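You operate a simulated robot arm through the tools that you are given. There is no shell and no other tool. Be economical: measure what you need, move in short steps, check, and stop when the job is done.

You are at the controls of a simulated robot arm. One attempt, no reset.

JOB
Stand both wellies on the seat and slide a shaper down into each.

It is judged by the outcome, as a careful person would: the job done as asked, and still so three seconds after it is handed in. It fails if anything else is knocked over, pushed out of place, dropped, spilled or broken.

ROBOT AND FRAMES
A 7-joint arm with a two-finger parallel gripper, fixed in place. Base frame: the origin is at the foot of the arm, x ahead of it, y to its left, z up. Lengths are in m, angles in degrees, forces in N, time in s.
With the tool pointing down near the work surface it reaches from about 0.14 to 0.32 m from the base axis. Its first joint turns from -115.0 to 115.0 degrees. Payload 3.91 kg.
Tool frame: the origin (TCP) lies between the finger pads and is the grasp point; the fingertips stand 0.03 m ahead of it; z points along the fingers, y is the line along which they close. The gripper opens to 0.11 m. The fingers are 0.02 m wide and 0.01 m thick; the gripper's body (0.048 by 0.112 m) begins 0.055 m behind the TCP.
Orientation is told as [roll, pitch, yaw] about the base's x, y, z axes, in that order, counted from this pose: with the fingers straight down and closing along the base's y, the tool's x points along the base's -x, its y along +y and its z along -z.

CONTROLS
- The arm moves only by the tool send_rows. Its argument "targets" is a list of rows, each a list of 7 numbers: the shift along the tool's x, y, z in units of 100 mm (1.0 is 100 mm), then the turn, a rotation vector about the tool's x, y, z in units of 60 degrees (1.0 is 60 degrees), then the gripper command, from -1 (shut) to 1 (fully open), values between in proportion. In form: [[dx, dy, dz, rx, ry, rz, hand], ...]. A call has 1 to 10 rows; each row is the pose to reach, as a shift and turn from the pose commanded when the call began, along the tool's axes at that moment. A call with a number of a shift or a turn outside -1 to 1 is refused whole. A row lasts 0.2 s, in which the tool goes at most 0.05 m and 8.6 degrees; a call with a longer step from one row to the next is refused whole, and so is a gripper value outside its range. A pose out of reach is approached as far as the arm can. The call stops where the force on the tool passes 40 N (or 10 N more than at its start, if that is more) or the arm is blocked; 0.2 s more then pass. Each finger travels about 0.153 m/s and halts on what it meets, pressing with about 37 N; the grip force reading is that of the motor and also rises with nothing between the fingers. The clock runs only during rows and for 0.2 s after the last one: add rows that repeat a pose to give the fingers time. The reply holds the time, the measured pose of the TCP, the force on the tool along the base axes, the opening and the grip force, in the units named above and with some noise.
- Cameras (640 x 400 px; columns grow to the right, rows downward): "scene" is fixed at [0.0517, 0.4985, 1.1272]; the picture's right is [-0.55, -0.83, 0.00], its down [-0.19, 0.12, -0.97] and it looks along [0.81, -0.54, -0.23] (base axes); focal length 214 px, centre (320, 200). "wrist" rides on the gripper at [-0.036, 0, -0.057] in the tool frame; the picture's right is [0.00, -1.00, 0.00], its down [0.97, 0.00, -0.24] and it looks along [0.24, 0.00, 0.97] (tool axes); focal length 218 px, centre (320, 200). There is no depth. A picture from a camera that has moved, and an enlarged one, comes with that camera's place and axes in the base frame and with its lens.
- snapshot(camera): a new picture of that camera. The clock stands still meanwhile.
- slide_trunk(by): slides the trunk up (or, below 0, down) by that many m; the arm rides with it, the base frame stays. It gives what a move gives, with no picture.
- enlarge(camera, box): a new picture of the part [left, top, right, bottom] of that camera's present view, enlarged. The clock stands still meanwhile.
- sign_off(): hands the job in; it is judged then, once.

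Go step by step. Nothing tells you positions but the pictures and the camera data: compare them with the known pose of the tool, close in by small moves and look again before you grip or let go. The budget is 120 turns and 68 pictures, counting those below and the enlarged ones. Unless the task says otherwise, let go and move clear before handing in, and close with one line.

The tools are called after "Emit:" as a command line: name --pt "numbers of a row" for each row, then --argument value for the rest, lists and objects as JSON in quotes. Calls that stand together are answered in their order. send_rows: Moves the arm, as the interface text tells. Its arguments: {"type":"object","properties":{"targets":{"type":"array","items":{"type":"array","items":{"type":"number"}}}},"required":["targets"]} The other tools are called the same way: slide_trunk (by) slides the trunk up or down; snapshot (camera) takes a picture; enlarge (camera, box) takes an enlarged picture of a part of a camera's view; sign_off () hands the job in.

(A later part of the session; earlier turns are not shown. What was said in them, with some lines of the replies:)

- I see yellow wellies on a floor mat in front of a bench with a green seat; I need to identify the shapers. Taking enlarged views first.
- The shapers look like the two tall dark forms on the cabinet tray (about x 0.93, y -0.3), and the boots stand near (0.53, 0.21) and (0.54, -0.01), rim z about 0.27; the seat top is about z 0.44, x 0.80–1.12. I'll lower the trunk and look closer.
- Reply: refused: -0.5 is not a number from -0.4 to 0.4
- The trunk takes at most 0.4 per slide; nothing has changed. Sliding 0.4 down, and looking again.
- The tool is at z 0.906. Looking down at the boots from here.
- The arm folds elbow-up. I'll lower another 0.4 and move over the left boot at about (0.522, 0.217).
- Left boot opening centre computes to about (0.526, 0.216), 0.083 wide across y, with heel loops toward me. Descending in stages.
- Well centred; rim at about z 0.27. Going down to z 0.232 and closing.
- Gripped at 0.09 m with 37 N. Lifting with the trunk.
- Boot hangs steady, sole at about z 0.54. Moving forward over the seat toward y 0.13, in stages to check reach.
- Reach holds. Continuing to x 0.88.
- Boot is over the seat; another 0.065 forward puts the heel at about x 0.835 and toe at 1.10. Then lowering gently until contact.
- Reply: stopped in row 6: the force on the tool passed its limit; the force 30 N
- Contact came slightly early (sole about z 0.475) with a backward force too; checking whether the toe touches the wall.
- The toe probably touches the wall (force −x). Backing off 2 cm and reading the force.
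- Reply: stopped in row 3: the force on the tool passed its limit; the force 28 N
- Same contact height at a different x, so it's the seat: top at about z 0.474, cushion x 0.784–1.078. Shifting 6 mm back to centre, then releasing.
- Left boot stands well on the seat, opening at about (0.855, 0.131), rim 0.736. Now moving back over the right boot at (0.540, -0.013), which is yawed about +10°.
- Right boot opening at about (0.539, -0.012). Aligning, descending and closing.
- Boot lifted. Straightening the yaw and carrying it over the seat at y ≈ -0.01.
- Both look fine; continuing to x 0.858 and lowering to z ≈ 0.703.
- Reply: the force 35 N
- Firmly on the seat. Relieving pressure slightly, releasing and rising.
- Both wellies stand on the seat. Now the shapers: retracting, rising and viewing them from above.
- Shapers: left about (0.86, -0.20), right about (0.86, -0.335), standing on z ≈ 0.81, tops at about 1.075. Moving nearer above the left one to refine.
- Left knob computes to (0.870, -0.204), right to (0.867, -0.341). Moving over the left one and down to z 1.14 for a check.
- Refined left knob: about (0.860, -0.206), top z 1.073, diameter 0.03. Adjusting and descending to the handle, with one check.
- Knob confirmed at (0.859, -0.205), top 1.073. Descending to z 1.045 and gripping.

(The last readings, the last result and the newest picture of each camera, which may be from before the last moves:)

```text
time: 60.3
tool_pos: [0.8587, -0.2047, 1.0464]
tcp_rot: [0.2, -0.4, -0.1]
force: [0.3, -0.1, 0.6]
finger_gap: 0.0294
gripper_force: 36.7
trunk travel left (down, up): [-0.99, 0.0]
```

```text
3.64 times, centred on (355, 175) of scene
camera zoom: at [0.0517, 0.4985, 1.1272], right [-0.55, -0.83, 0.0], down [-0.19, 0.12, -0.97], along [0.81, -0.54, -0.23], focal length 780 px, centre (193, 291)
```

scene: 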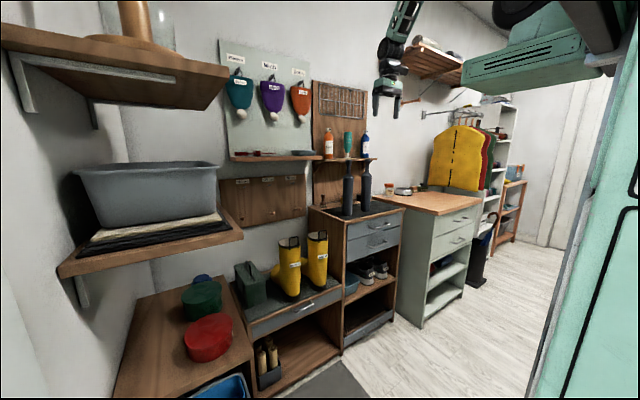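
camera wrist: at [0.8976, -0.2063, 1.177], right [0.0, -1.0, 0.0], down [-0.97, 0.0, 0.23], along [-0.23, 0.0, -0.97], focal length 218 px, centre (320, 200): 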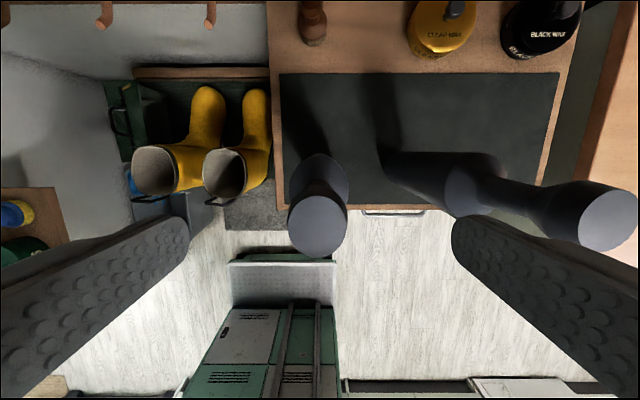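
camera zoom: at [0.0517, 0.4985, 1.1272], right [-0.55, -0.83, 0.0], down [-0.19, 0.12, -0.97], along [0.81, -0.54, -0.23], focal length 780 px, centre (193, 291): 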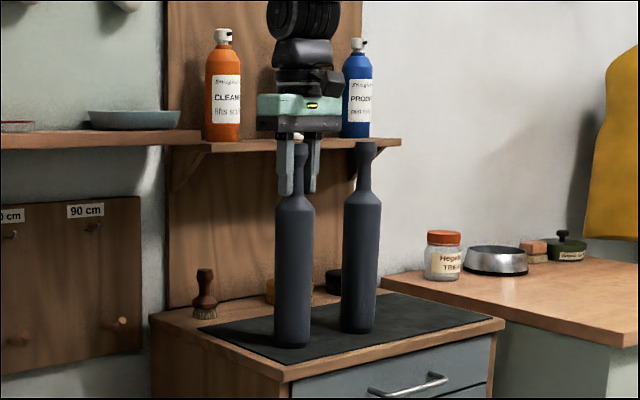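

Gripped (0.0294 m). Lifting 0.14 and carrying toward the left boot at (0.854, 0.131).

Emit:
send_rows --pt "0 0 -0.2 0 0 0 -1" --pt "0 0 -0.5 0 0 0 -1" --pt "0 0 -0.8 0 0 0 -1" --pt "0 0 -1.0 0 0 0 -1"

Emit:
send_rows --pt "0 0.2 0 0 0 0 -1" --pt "0 0.5 0 0 0 0 -1" --pt "0 0.8 0 0 0 0 -1" --pt "0 1.0 0 0 0 0 -1"

Emit:
send_rows --pt "0 0.2 0 0 0 0 -1" --pt "0 0.5 0 0 0 0 -1" --pt "0 0.8 0 0 0 0 -1" --pt "0 1.0 0 0 0 0 -1"

Emit:
send_rows --pt "0 0.2 0 0 0 0 -1" --pt "0 0.5 0 0 0 0 -1" --pt "0 0.8 0 0 0 0 -1" --pt "0 1.0 0 0 0 0 -1"

Emit:
snapshot --camera "wrist"

Emit:
enlarge --camera "scene" --box '[230, 120, 390, 320]'

```text
time: 61.3
tool_pos: [0.8588, -0.2053, 1.1458]
tcp_rot: [0.3, -0.2, -0.2]
force: [0.7, 0.2, -0.8]
finger_gap: 0.0296
gripper_force: 37.1
trunk travel left (down, up): [-0.99, 0.0]
```

```text
time: 62.3
tool_pos: [0.8591, -0.1039, 1.1476]
tcp_rot: [0.2, -0.3, -0.1]
force: [0.0, -1.5, -1.1]
finger_gap: 0.0297
gripper_force: 36.7
trunk travel left (down, up): [-0.99, 0.0]
```

```text
time: 63.3
tool_pos: [0.8595, -0.0037, 1.1465]
tcp_rot: [0.2, -0.3, -0.1]
force: [0.1, -0.5, -1.7]
finger_gap: 0.0294
gripper_force: 37.5
trunk travel left (down, up): [-0.99, 0.0]
```

```text
time: 64.3
tool_pos: [0.8589, 0.0953, 1.1475]
tcp_rot: [0.2, -0.2, -0.2]
force: [-0.7, -0.1, -0.8]
finger_gap: 0.0296
gripper_force: 36.8
trunk travel left (down, up): [-0.99, 0.0]
```

```text
29 pictures are left
camera wrist: at [0.8948, 0.0957, 1.2028], right [0.0, -1.0, 0.0], down [-0.97, 0.0, 0.24], along [-0.24, 0.0, -0.97], focal length 218 px, centre (320, 200)
```

wrist: 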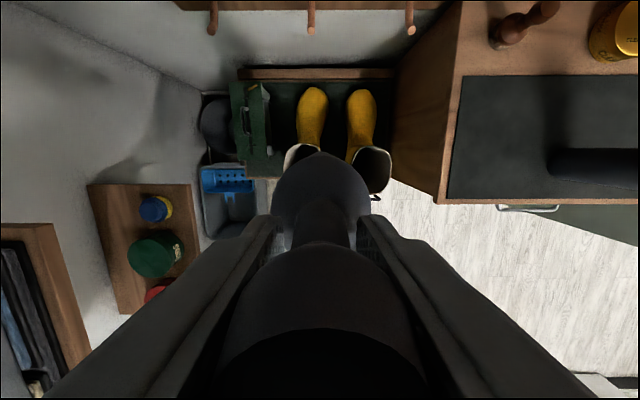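

```text
2.00 times, centred on (310, 220) of scene
camera zoom: at [0.0517, 0.4985, 1.1272], right [-0.55, -0.83, 0.0], down [-0.19, 0.12, -0.97], along [0.81, -0.54, -0.23], focal length 429 px, centre (340, 160)
```

zoom: 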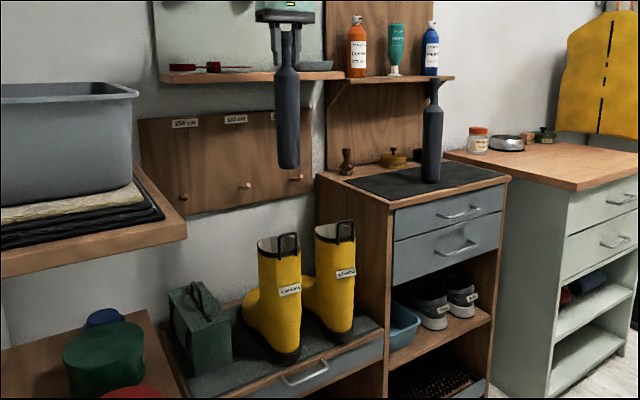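

Shaper hangs straight, bottom about 0.24 below the TCP. Centering over the left boot and lowering to just above the rim for a check.

Emit:
send_rows --pt "0.03 0.2 0 0 0 0 -1" --pt "0.06 0.36 0 0 0 0 -1" --pt "0.06 0.36 0 0 0 0 -1"

Emit:
slide_trunk --by -0.14

Emit:
enlarge --camera "scene" --box '[250, 170, 350, 290]'

Emit:
snapshot --camera "wrist"

```text
time: 65.1
tool_pos: [0.854, 0.1314, 1.1486]
tcp_rot: [0.3, -0.3, -0.2]
force: [0.3, -0.8, -1.6]
finger_gap: 0.0297
gripper_force: 37.2
trunk travel left (down, up): [-0.99, 0.0]
```

```text
time: 66.8
tool_pos: [0.8533, 0.1322, 1.0078]
tcp_rot: [0.2, -0.3, -0.1]
force: [-0.4, -0.3, -1.2]
finger_gap: 0.0297
gripper_force: 36.9
trunk travel left (down, up): [-0.85, 0.14]
```

```text
3.33 times, centred on (300, 230) of scene
camera zoom: at [0.0517, 0.4985, 1.1272], right [-0.55, -0.83, 0.0], down [-0.19, 0.12, -0.97], along [0.81, -0.54, -0.23], focal length 715 px, centre (387, 100)
```

zoom: 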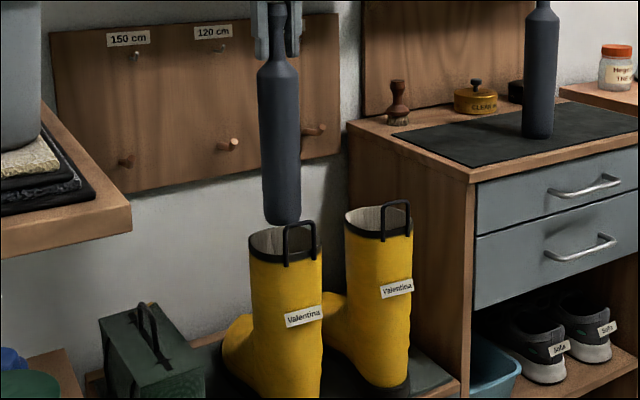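

```text
26 pictures are left
camera wrist: at [0.8891, 0.1309, 1.0635], right [0.0, -1.0, 0.0], down [-0.97, 0.0, 0.24], along [-0.24, 0.0, -0.97], focal length 218 px, centre (320, 200)
```

wrist: 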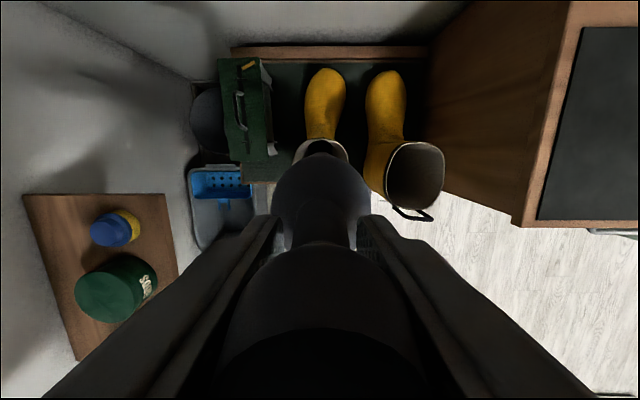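

Aligned over the opening. Lowering in steps, watching the force.

Emit:
slide_trunk --by -0.06

Emit:
enlarge --camera "scene" --box '[250, 170, 350, 290]'

```text
time: 67.8
tool_pos: [0.8549, 0.1309, 0.9487]
tcp_rot: [0.2, -0.4, -0.1]
force: [-0.2, -1.2, -1.1]
finger_gap: 0.0291
gripper_force: 36.8
trunk travel left (down, up): [-0.79, 0.2]
```

```text
3.33 times, centred on (300, 230) of scene
camera zoom: at [0.0517, 0.4985, 1.1272], right [-0.55, -0.83, 0.0], down [-0.19, 0.12, -0.97], along [0.81, -0.54, -0.23], focal length 715 px, centre (387, 100)
```

zoom: 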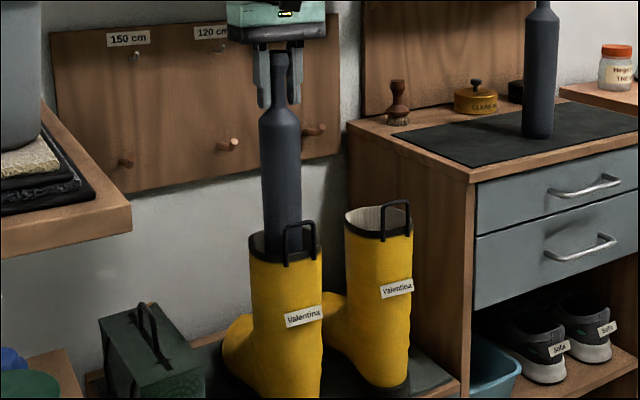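

It is inside the boot with no contact. Continuing.

Emit:
slide_trunk --by -0.1

Emit:
slide_trunk --by -0.06

Emit:
send_rows --pt "0 0 0.1 0 0 0 -1" --pt "0 0 0.2 0 0 0 -1" --pt "0 0 0.3 0 0 0 -1" --pt "0 0 0.4 0 0 0 -1" --pt "0 0 0.45 0 0 0 -1" --pt "0 0 0.5 0 0 0 -1"

Emit:
enlarge --camera "scene" --box '[250, 170, 350, 290]'

```text
time: 69.1
tool_pos: [0.8553, 0.1313, 0.8471]
tcp_rot: [0.2, -0.3, 0.0]
force: [-0.5, 1.1, -1.5]
finger_gap: 0.0292
gripper_force: 36.8
trunk travel left (down, up): [-0.69, 0.3]
```

```text
time: 70.1
tool_pos: [0.8538, 0.1316, 0.7867]
tcp_rot: [0.2, -0.4, -0.1]
force: [-0.6, 0.6, -1.2]
finger_gap: 0.0294
gripper_force: 36.8
trunk travel left (down, up): [-0.63, 0.36]
```

```text
time: 71.5
tool_pos: [0.8573, 0.1306, 0.7434]
tcp_rot: [0.4, -1.0, -0.1]
force: [3.7, -0.8, 35.6]
finger_gap: 0.03
gripper_force: 37.4
trunk travel left (down, up): [-0.63, 0.36]
```

```text
3.33 times, centred on (300, 230) of scene
camera zoom: at [0.0517, 0.4985, 1.1272], right [-0.55, -0.83, 0.0], down [-0.19, 0.12, -0.97], along [0.81, -0.54, -0.23], focal length 715 px, centre (387, 100)
```

zoom: 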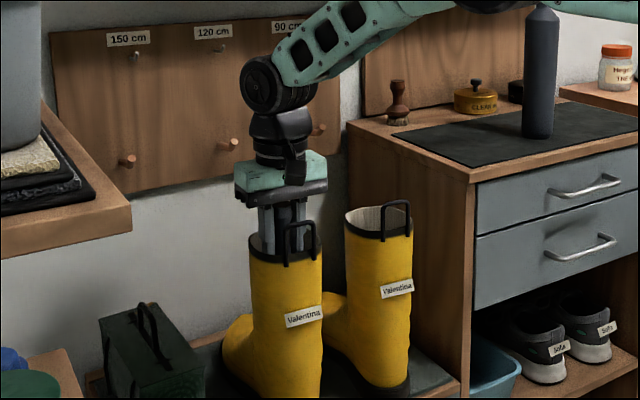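

Bottomed out (36 N). Easing, opening only slightly so the fingers clear the boot wall, then rising straight up.

Emit:
send_rows --pt "0 0 -0.06 0 0 0 -1" --pt "0 0 -0.06 0 0 0 -0.3" --pt "0 0 -0.06 0 0 0 -0.18" --pt "0 0 -0.06 0 0 0 -0.18"

Emit:
enlarge --camera "scene" --box '[250, 170, 350, 290]'

```text
time: 72.5
tool_pos: [0.8526, 0.1303, 0.743]
tcp_rot: [0.2, -0.1, 0.0]
force: [0.7, 0.4, -0.2]
finger_gap: 0.045
gripper_force: 0.2
trunk travel left (down, up): [-0.63, 0.36]
```

```text
3.33 times, centred on (300, 230) of scene
camera zoom: at [0.0517, 0.4985, 1.1272], right [-0.55, -0.83, 0.0], down [-0.19, 0.12, -0.97], along [0.81, -0.54, -0.23], focal length 715 px, centre (387, 100)
```

zoom: 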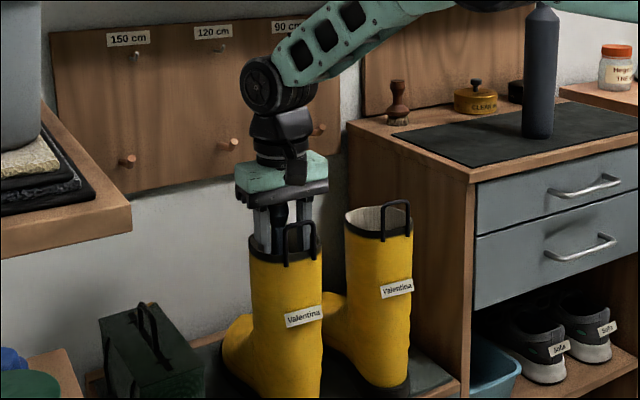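

Emit:
send_rows --pt "0 0 -0.1 0 0 0 -0.18" --pt "0 0 -0.3 0 0 0 -0.18" --pt "0 0 -0.5 0 0 0 -0.18" --pt "0 0 -0.8 0 0 0 -0.18" --pt "0 0 -1.0 0 0 0 -0.18" --pt "0 0 -1.0 0 0 0 0.5"

Emit:
snapshot --camera "wrist"

Emit:
slide_trunk --by 0.36

```text
time: 73.9
tool_pos: [0.8532, 0.1315, 0.8441]
tcp_rot: [0.2, -0.2, -0.1]
force: [0.5, -0.4, -0.6]
finger_gap: 0.0824
gripper_force: 0.0
trunk travel left (down, up): [-0.63, 0.36]
```

```text
22 pictures are left
camera wrist: at [0.8891, 0.1311, 0.8994], right [0.0, -1.0, 0.0], down [-0.97, 0.0, 0.24], along [-0.24, 0.0, -0.97], focal length 218 px, centre (320, 200)
```

wrist: 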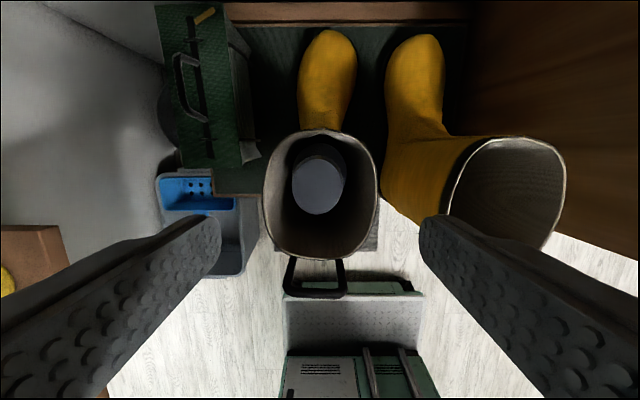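

```text
time: 77.4
tool_pos: [0.8542, 0.1311, 1.203]
tcp_rot: [0.2, -0.4, -0.2]
force: [-0.3, -1.3, 0.2]
finger_gap: 0.0828
gripper_force: 0.1
trunk travel left (down, up): [-0.99, 0.0]
```

First shaper stands inside the left boot. Now to the second shaper at about (0.860, -0.343).

Emit:
send_rows --pt "0 -0.4 0 0 0 0 1" --pt "0 -0.8 0 0 0 0 1" --pt "0 -1.0 0 0 0 0 1"

Emit:
send_rows --pt "0 -0.4 0 0 0 0 1" --pt "0 -0.8 0 0 0 0 1" --pt "0 -1.0 0 0 0 0 1"

Emit:
send_rows --pt "0 -0.4 0 0 0 0 1" --pt "0 -0.8 0 0 0 0 1" --pt "0 -1.0 0 0 0 0 1"

Emit:
send_rows --pt "0 -0.4 0 0 0 0 1" --pt "0 -0.8 0 0 0 0 1" --pt "0 -1.0 0 0 0 0 1"

Emit:
send_rows --pt "-0.05 -0.4 0 0 0 0 1" --pt "-0.05 -0.72 0.3 0 0 0 1" --pt "-0.05 -0.72 0.6 0 0 0 1" --pt "-0.05 -0.72 0.6 0 0 0 1"

Emit:
snapshot --camera "wrist"

```text
time: 78.2
tool_pos: [0.8531, 0.032, 1.2024]
tcp_rot: [0.2, -0.4, -0.2]
force: [1.4, -0.2, 0.6]
finger_gap: 0.1098
gripper_force: 0.0
trunk travel left (down, up): [-0.99, 0.0]
```

```text
time: 79.0
tool_pos: [0.8535, -0.0679, 1.2027]
tcp_rot: [0.2, -0.3, -0.2]
force: [-0.8, -0.6, -0.4]
finger_gap: 0.1103
gripper_force: 0.0
trunk travel left (down, up): [-0.99, 0.0]
```

```text
time: 79.8
tool_pos: [0.853, -0.1686, 1.2018]
tcp_rot: [0.2, -0.3, -0.1]
force: [-0.1, 0.3, 0.1]
finger_gap: 0.1098
gripper_force: 0.0
trunk travel left (down, up): [-0.99, 0.0]
```

```text
time: 80.6
tool_pos: [0.8541, -0.2687, 1.2031]
tcp_rot: [0.2, -0.3, -0.1]
force: [-0.3, -0.7, 0.4]
finger_gap: 0.11
gripper_force: 0.1
trunk travel left (down, up): [-0.99, 0.0]
```

```text
time: 81.6
tool_pos: [0.8581, -0.3405, 1.1407]
tcp_rot: [0.2, -0.3, -0.1]
force: [-0.3, -0.9, -0.6]
finger_gap: 0.1101
gripper_force: 0.0
trunk travel left (down, up): [-0.99, 0.0]
```

```text
21 pictures are left
camera wrist: at [0.8932, -0.3406, 1.1978], right [0.0, -1.0, 0.0], down [-0.97, 0.0, 0.24], along [-0.24, 0.0, -0.97], focal length 218 px, centre (320, 200)
```

wrist: 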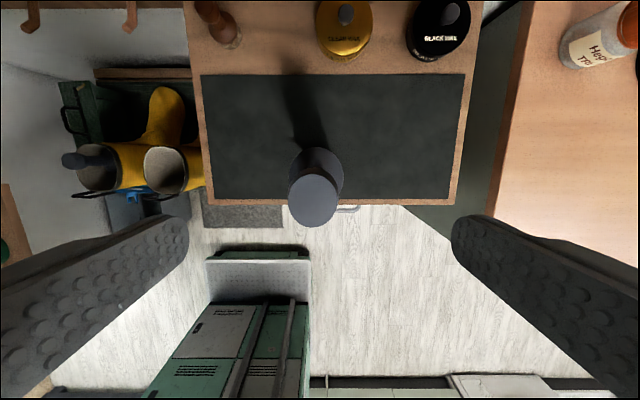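

Second knob at (0.861, -0.337), top 1.072. Aligning, descending and gripping.

Emit:
send_rows --pt "-0.03 0.035 0 0 0 0 1" --pt "-0.03 0.035 0.3 0 0 0 1" --pt "-0.03 0.035 0.6 0 0 0 1" --pt "-0.03 0.035 0.95 0 0 0 1" --pt "-0.03 0.035 0.95 0 0 0 0.4" --pt "-0.03 0.035 0.95 0 0 0 -0.2" --pt "-0.03 0.035 0.95 0 0 0 -0.8" --pt "-0.03 0.035 0.95 0 0 0 -1" --pt "-0.03 0.035 0.95 0 0 0 -1"

Emit:
send_rows --pt "0 0 -0.2 0 0 0 -1" --pt "0 0 -0.5 0 0 0 -1" --pt "0 0 -0.8 0 0 0 -1" --pt "0 0 -1.0 0 0 0 -1"

Emit:
enlarge --camera "scene" --box '[270, 100, 410, 260]'

```text
time: 83.6
tool_pos: [0.8621, -0.3361, 1.046]
tcp_rot: [0.2, -0.4, -0.1]
force: [0.2, 0.2, -0.2]
finger_gap: 0.0296
gripper_force: 36.7
trunk travel left (down, up): [-0.99, 0.0]
```

```text
time: 84.6
tool_pos: [0.8624, -0.3361, 1.1473]
tcp_rot: [0.3, -0.3, -0.1]
force: [2.0, 0.7, -1.4]
finger_gap: 0.0294
gripper_force: 36.9
trunk travel left (down, up): [-0.99, 0.0]
```

```text
2.50 times, centred on (340, 180) of scene
camera zoom: at [0.0517, 0.4985, 1.1272], right [-0.55, -0.83, 0.0], down [-0.19, 0.12, -0.97], along [0.81, -0.54, -0.23], focal length 536 px, centre (270, 250)
```

zoom: 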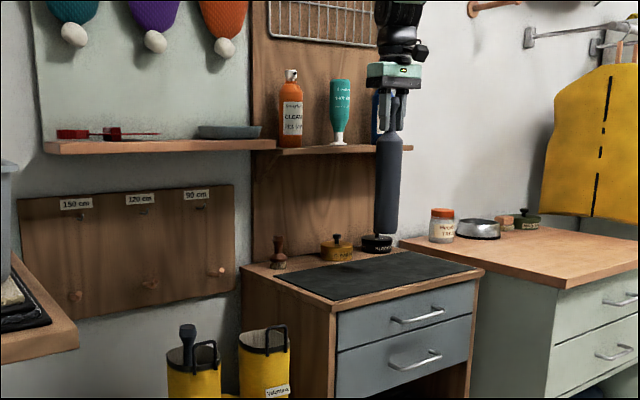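

Lifted cleanly. Carrying to the right boot at (0.851, -0.013).

Emit:
send_rows --pt "0 0.2 0 0 0 0 -1" --pt "0 0.5 0 0 0 0 -1" --pt "0 0.8 0 0 0 0 -1" --pt "0 1.0 0 0 0 0 -1"

Emit:
send_rows --pt "0 0.2 0 0 0 0 -1" --pt "0 0.5 0 0 0 0 -1" --pt "0 0.8 0 0 0 0 -1" --pt "0 1.0 0 0 0 0 -1"

Emit:
send_rows --pt "0 0.2 0 0 0 0 -1" --pt "0 0.5 0 0 0 0 -1" --pt "0 0.8 0 0 0 0 -1" --pt "0 1.0 0 0 0 0 -1"

Emit:
send_rows --pt "0.11 0.13 0 0 0 0 -1" --pt "0.11 0.235 0 0 0 0 -1" --pt "0.11 0.235 0 0 0 0 -1"

Emit:
slide_trunk --by -0.14

Emit:
enlarge --camera "scene" --box '[260, 170, 360, 290]'

Emit:
snapshot --camera "wrist"

```text
time: 85.6
tool_pos: [0.8615, -0.2374, 1.1468]
tcp_rot: [0.2, -0.3, -0.2]
force: [0.1, 0.0, -1.6]
finger_gap: 0.0294
gripper_force: 37.1
trunk travel left (down, up): [-0.99, 0.0]
```

```text
time: 86.6
tool_pos: [0.8633, -0.137, 1.148]
tcp_rot: [0.2, -0.4, -0.3]
force: [-1.0, 0.1, -0.7]
finger_gap: 0.0295
gripper_force: 36.9
trunk travel left (down, up): [-0.99, 0.0]
```

```text
time: 87.6
tool_pos: [0.8628, -0.0383, 1.1486]
tcp_rot: [0.2, -0.3, -0.1]
force: [0.6, 0.0, -0.9]
finger_gap: 0.0296
gripper_force: 37.0
trunk travel left (down, up): [-0.99, 0.0]
```

```text
time: 88.4
tool_pos: [0.8508, -0.0127, 1.1488]
tcp_rot: [0.2, -0.3, -0.1]
force: [-0.3, 0.3, -1.7]
finger_gap: 0.0294
gripper_force: 36.7
trunk travel left (down, up): [-0.99, 0.0]
```

```text
time: 90.1
tool_pos: [0.8492, -0.0143, 1.0073]
tcp_rot: [0.2, -0.2, -0.1]
force: [1.3, -0.1, -1.6]
finger_gap: 0.0296
gripper_force: 37.3
trunk travel left (down, up): [-0.85, 0.14]
```

```text
3.33 times, centred on (310, 230) of scene
camera zoom: at [0.0517, 0.4985, 1.1272], right [-0.55, -0.83, 0.0], down [-0.19, 0.12, -0.97], along [0.81, -0.54, -0.23], focal length 715 px, centre (353, 100)
```

zoom: 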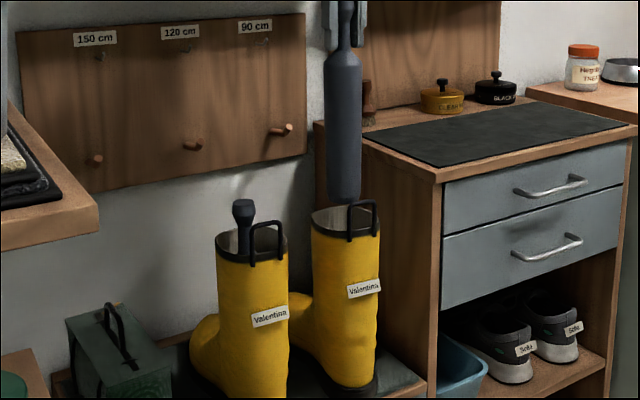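

```text
18 pictures are left
camera wrist: at [0.886, -0.014, 1.0639], right [0.0, -1.0, 0.0], down [-0.97, 0.0, 0.24], along [-0.24, 0.0, -0.97], focal length 218 px, centre (320, 200)
```

wrist: 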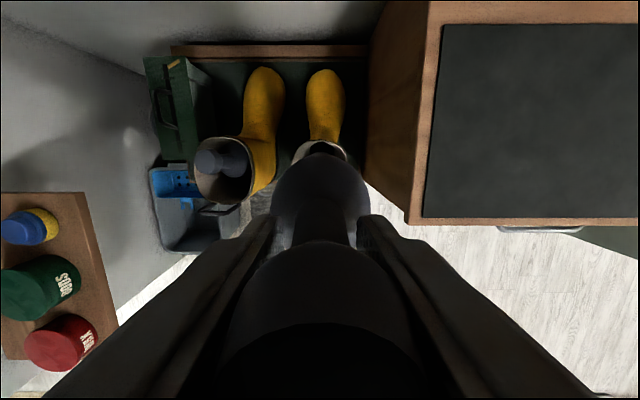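

Aligned over the right boot. Inserting with the same stages.

Emit:
slide_trunk --by -0.06

Emit:
slide_trunk --by -0.1

Emit:
slide_trunk --by -0.06

Emit:
enlarge --camera "scene" --box '[260, 170, 360, 290]'

```text
time: 91.1
tool_pos: [0.8507, -0.0135, 0.9487]
tcp_rot: [0.2, -0.3, -0.1]
force: [0.7, 0.3, -1.1]
finger_gap: 0.0295
gripper_force: 37.1
trunk travel left (down, up): [-0.79, 0.2]
```

```text
time: 92.4
tool_pos: [0.851, -0.0142, 0.847]
tcp_rot: [0.1, -0.4, -0.1]
force: [0.6, -1.4, -0.8]
finger_gap: 0.0295
gripper_force: 37.3
trunk travel left (down, up): [-0.69, 0.3]
```

```text
time: 93.4
tool_pos: [0.8508, -0.0138, 0.7888]
tcp_rot: [0.2, -0.3, -0.1]
force: [-0.8, 0.4, -2.6]
finger_gap: 0.0295
gripper_force: 36.6
trunk travel left (down, up): [-0.63, 0.36]
```

```text
3.33 times, centred on (310, 230) of scene
camera zoom: at [0.0517, 0.4985, 1.1272], right [-0.55, -0.83, 0.0], down [-0.19, 0.12, -0.97], along [0.81, -0.54, -0.23], focal length 715 px, centre (353, 100)
```

zoom: 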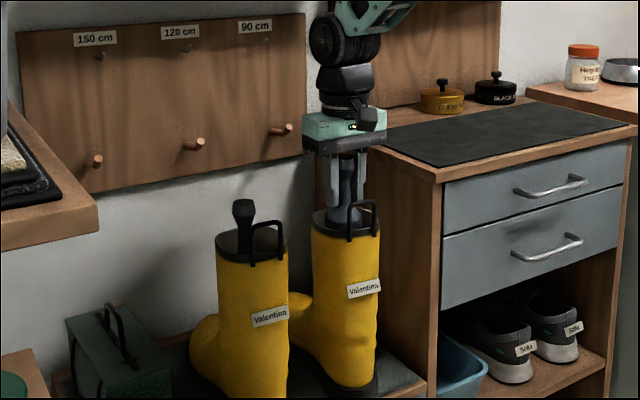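

No contact so far. Final push down by arm with force guard, then ease and open slightly.

Emit:
send_rows --pt "0 0 0.1 0 0 0 -1" --pt "0 0 0.2 0 0 0 -1" --pt "0 0 0.3 0 0 0 -1" --pt "0 0 0.37 0 0 0 -1" --pt "0 0 0.42 0 0 0 -1" --pt "0 0 0.46 0 0 0 -1"

```text
time: 94.8
tool_pos: [0.8515, -0.0145, 0.7471]
tcp_rot: [0.3, -0.7, 0.0]
force: [-2.1, -1.1, 30.5]
finger_gap: 0.0298
gripper_force: 36.7
trunk travel left (down, up): [-0.63, 0.36]
```

Emit:
send_rows --pt "0 0 -0.05 0 0 0 -1" --pt "0 0 -0.05 0 0 0 -0.3" --pt "0 0 -0.05 0 0 0 -0.18" --pt "0 0 -0.05 0 0 0 -0.18"

Emit:
send_rows --pt "0 0 -0.1 0 0 0 -0.18" --pt "0 0 -0.3 0 0 0 -0.18" --pt "0 0 -0.5 0 0 0 -0.18" --pt "0 0 -0.8 0 0 0 -0.18" --pt "0 0 -1.0 0 0 0 -0.18" --pt "0 0 -1.0 0 0 0 -0.18"

Emit:
snapshot --camera "wrist"

Emit:
slide_trunk --by 0.25

Emit:
enlarge --camera "scene" --box '[220, 180, 380, 340]'

```text
time: 95.8
tool_pos: [0.8504, -0.0143, 0.7475]
tcp_rot: [0.2, -0.2, -0.1]
force: [-2.8, 1.3, -1.3]
finger_gap: 0.0447
gripper_force: 0.2
trunk travel left (down, up): [-0.63, 0.36]
```

```text
time: 97.2
tool_pos: [0.8507, -0.0141, 0.8479]
tcp_rot: [0.3, -0.3, -0.1]
force: [0.3, -0.5, -0.5]
finger_gap: 0.0452
gripper_force: 0.0
trunk travel left (down, up): [-0.63, 0.36]
```

```text
16 pictures are left
camera wrist: at [0.8856, -0.0143, 0.9033], right [0.0, -1.0, 0.0], down [-0.97, 0.0, 0.24], along [-0.24, 0.0, -0.97], focal length 218 px, centre (320, 200)
```

wrist: 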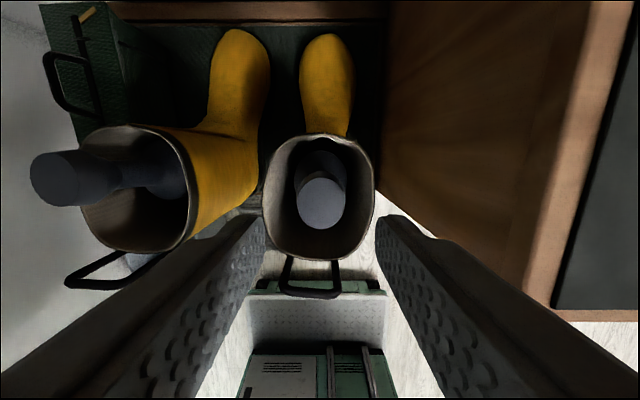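

```text
time: 99.8
tool_pos: [0.8498, -0.0137, 1.0983]
tcp_rot: [0.2, -0.4, 0.0]
force: [0.5, 0.0, 0.4]
finger_gap: 0.0448
gripper_force: 0.1
trunk travel left (down, up): [-0.88, 0.11]
```

```text
2.50 times, centred on (300, 260) of scene
camera zoom: at [0.0517, 0.4985, 1.1272], right [-0.55, -0.83, 0.0], down [-0.19, 0.12, -0.97], along [0.81, -0.54, -0.23], focal length 536 px, centre (370, 50)
```

zoom: 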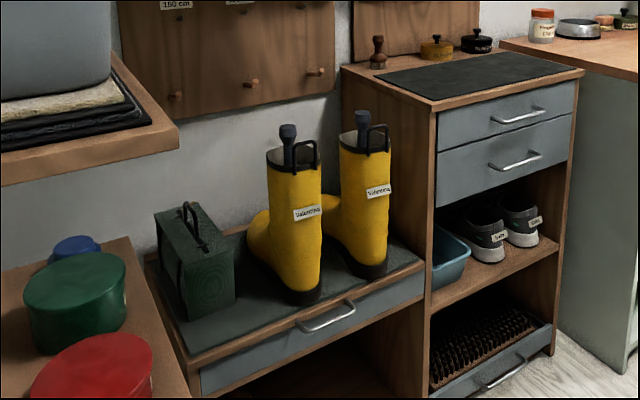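

Both wellies stand on the seat with a shaper down in each, and the gripper is clear. Backing off a little and handing in.

Emit:
send_rows --pt "0.4 0 0 0 0 0 0" --pt "0.8 0 0 0 0 0 0" --pt "1.0 0 0 0 0 0 0"

Emit:
sign_off

```text
time: 100.6
tool_pos: [0.7503, -0.014, 1.0984]
tcp_rot: [0.2, -0.2, -0.2]
force: [-0.1, -0.2, -0.3]
finger_gap: 0.0548
gripper_force: 0.0
trunk travel left (down, up): [-0.88, 0.11]
```

```text
The job is handed in.
```

Both wellies are standing on the seat with a shaper slid down into each, nothing else looked disturbed in the last picture, and the job is handed in.
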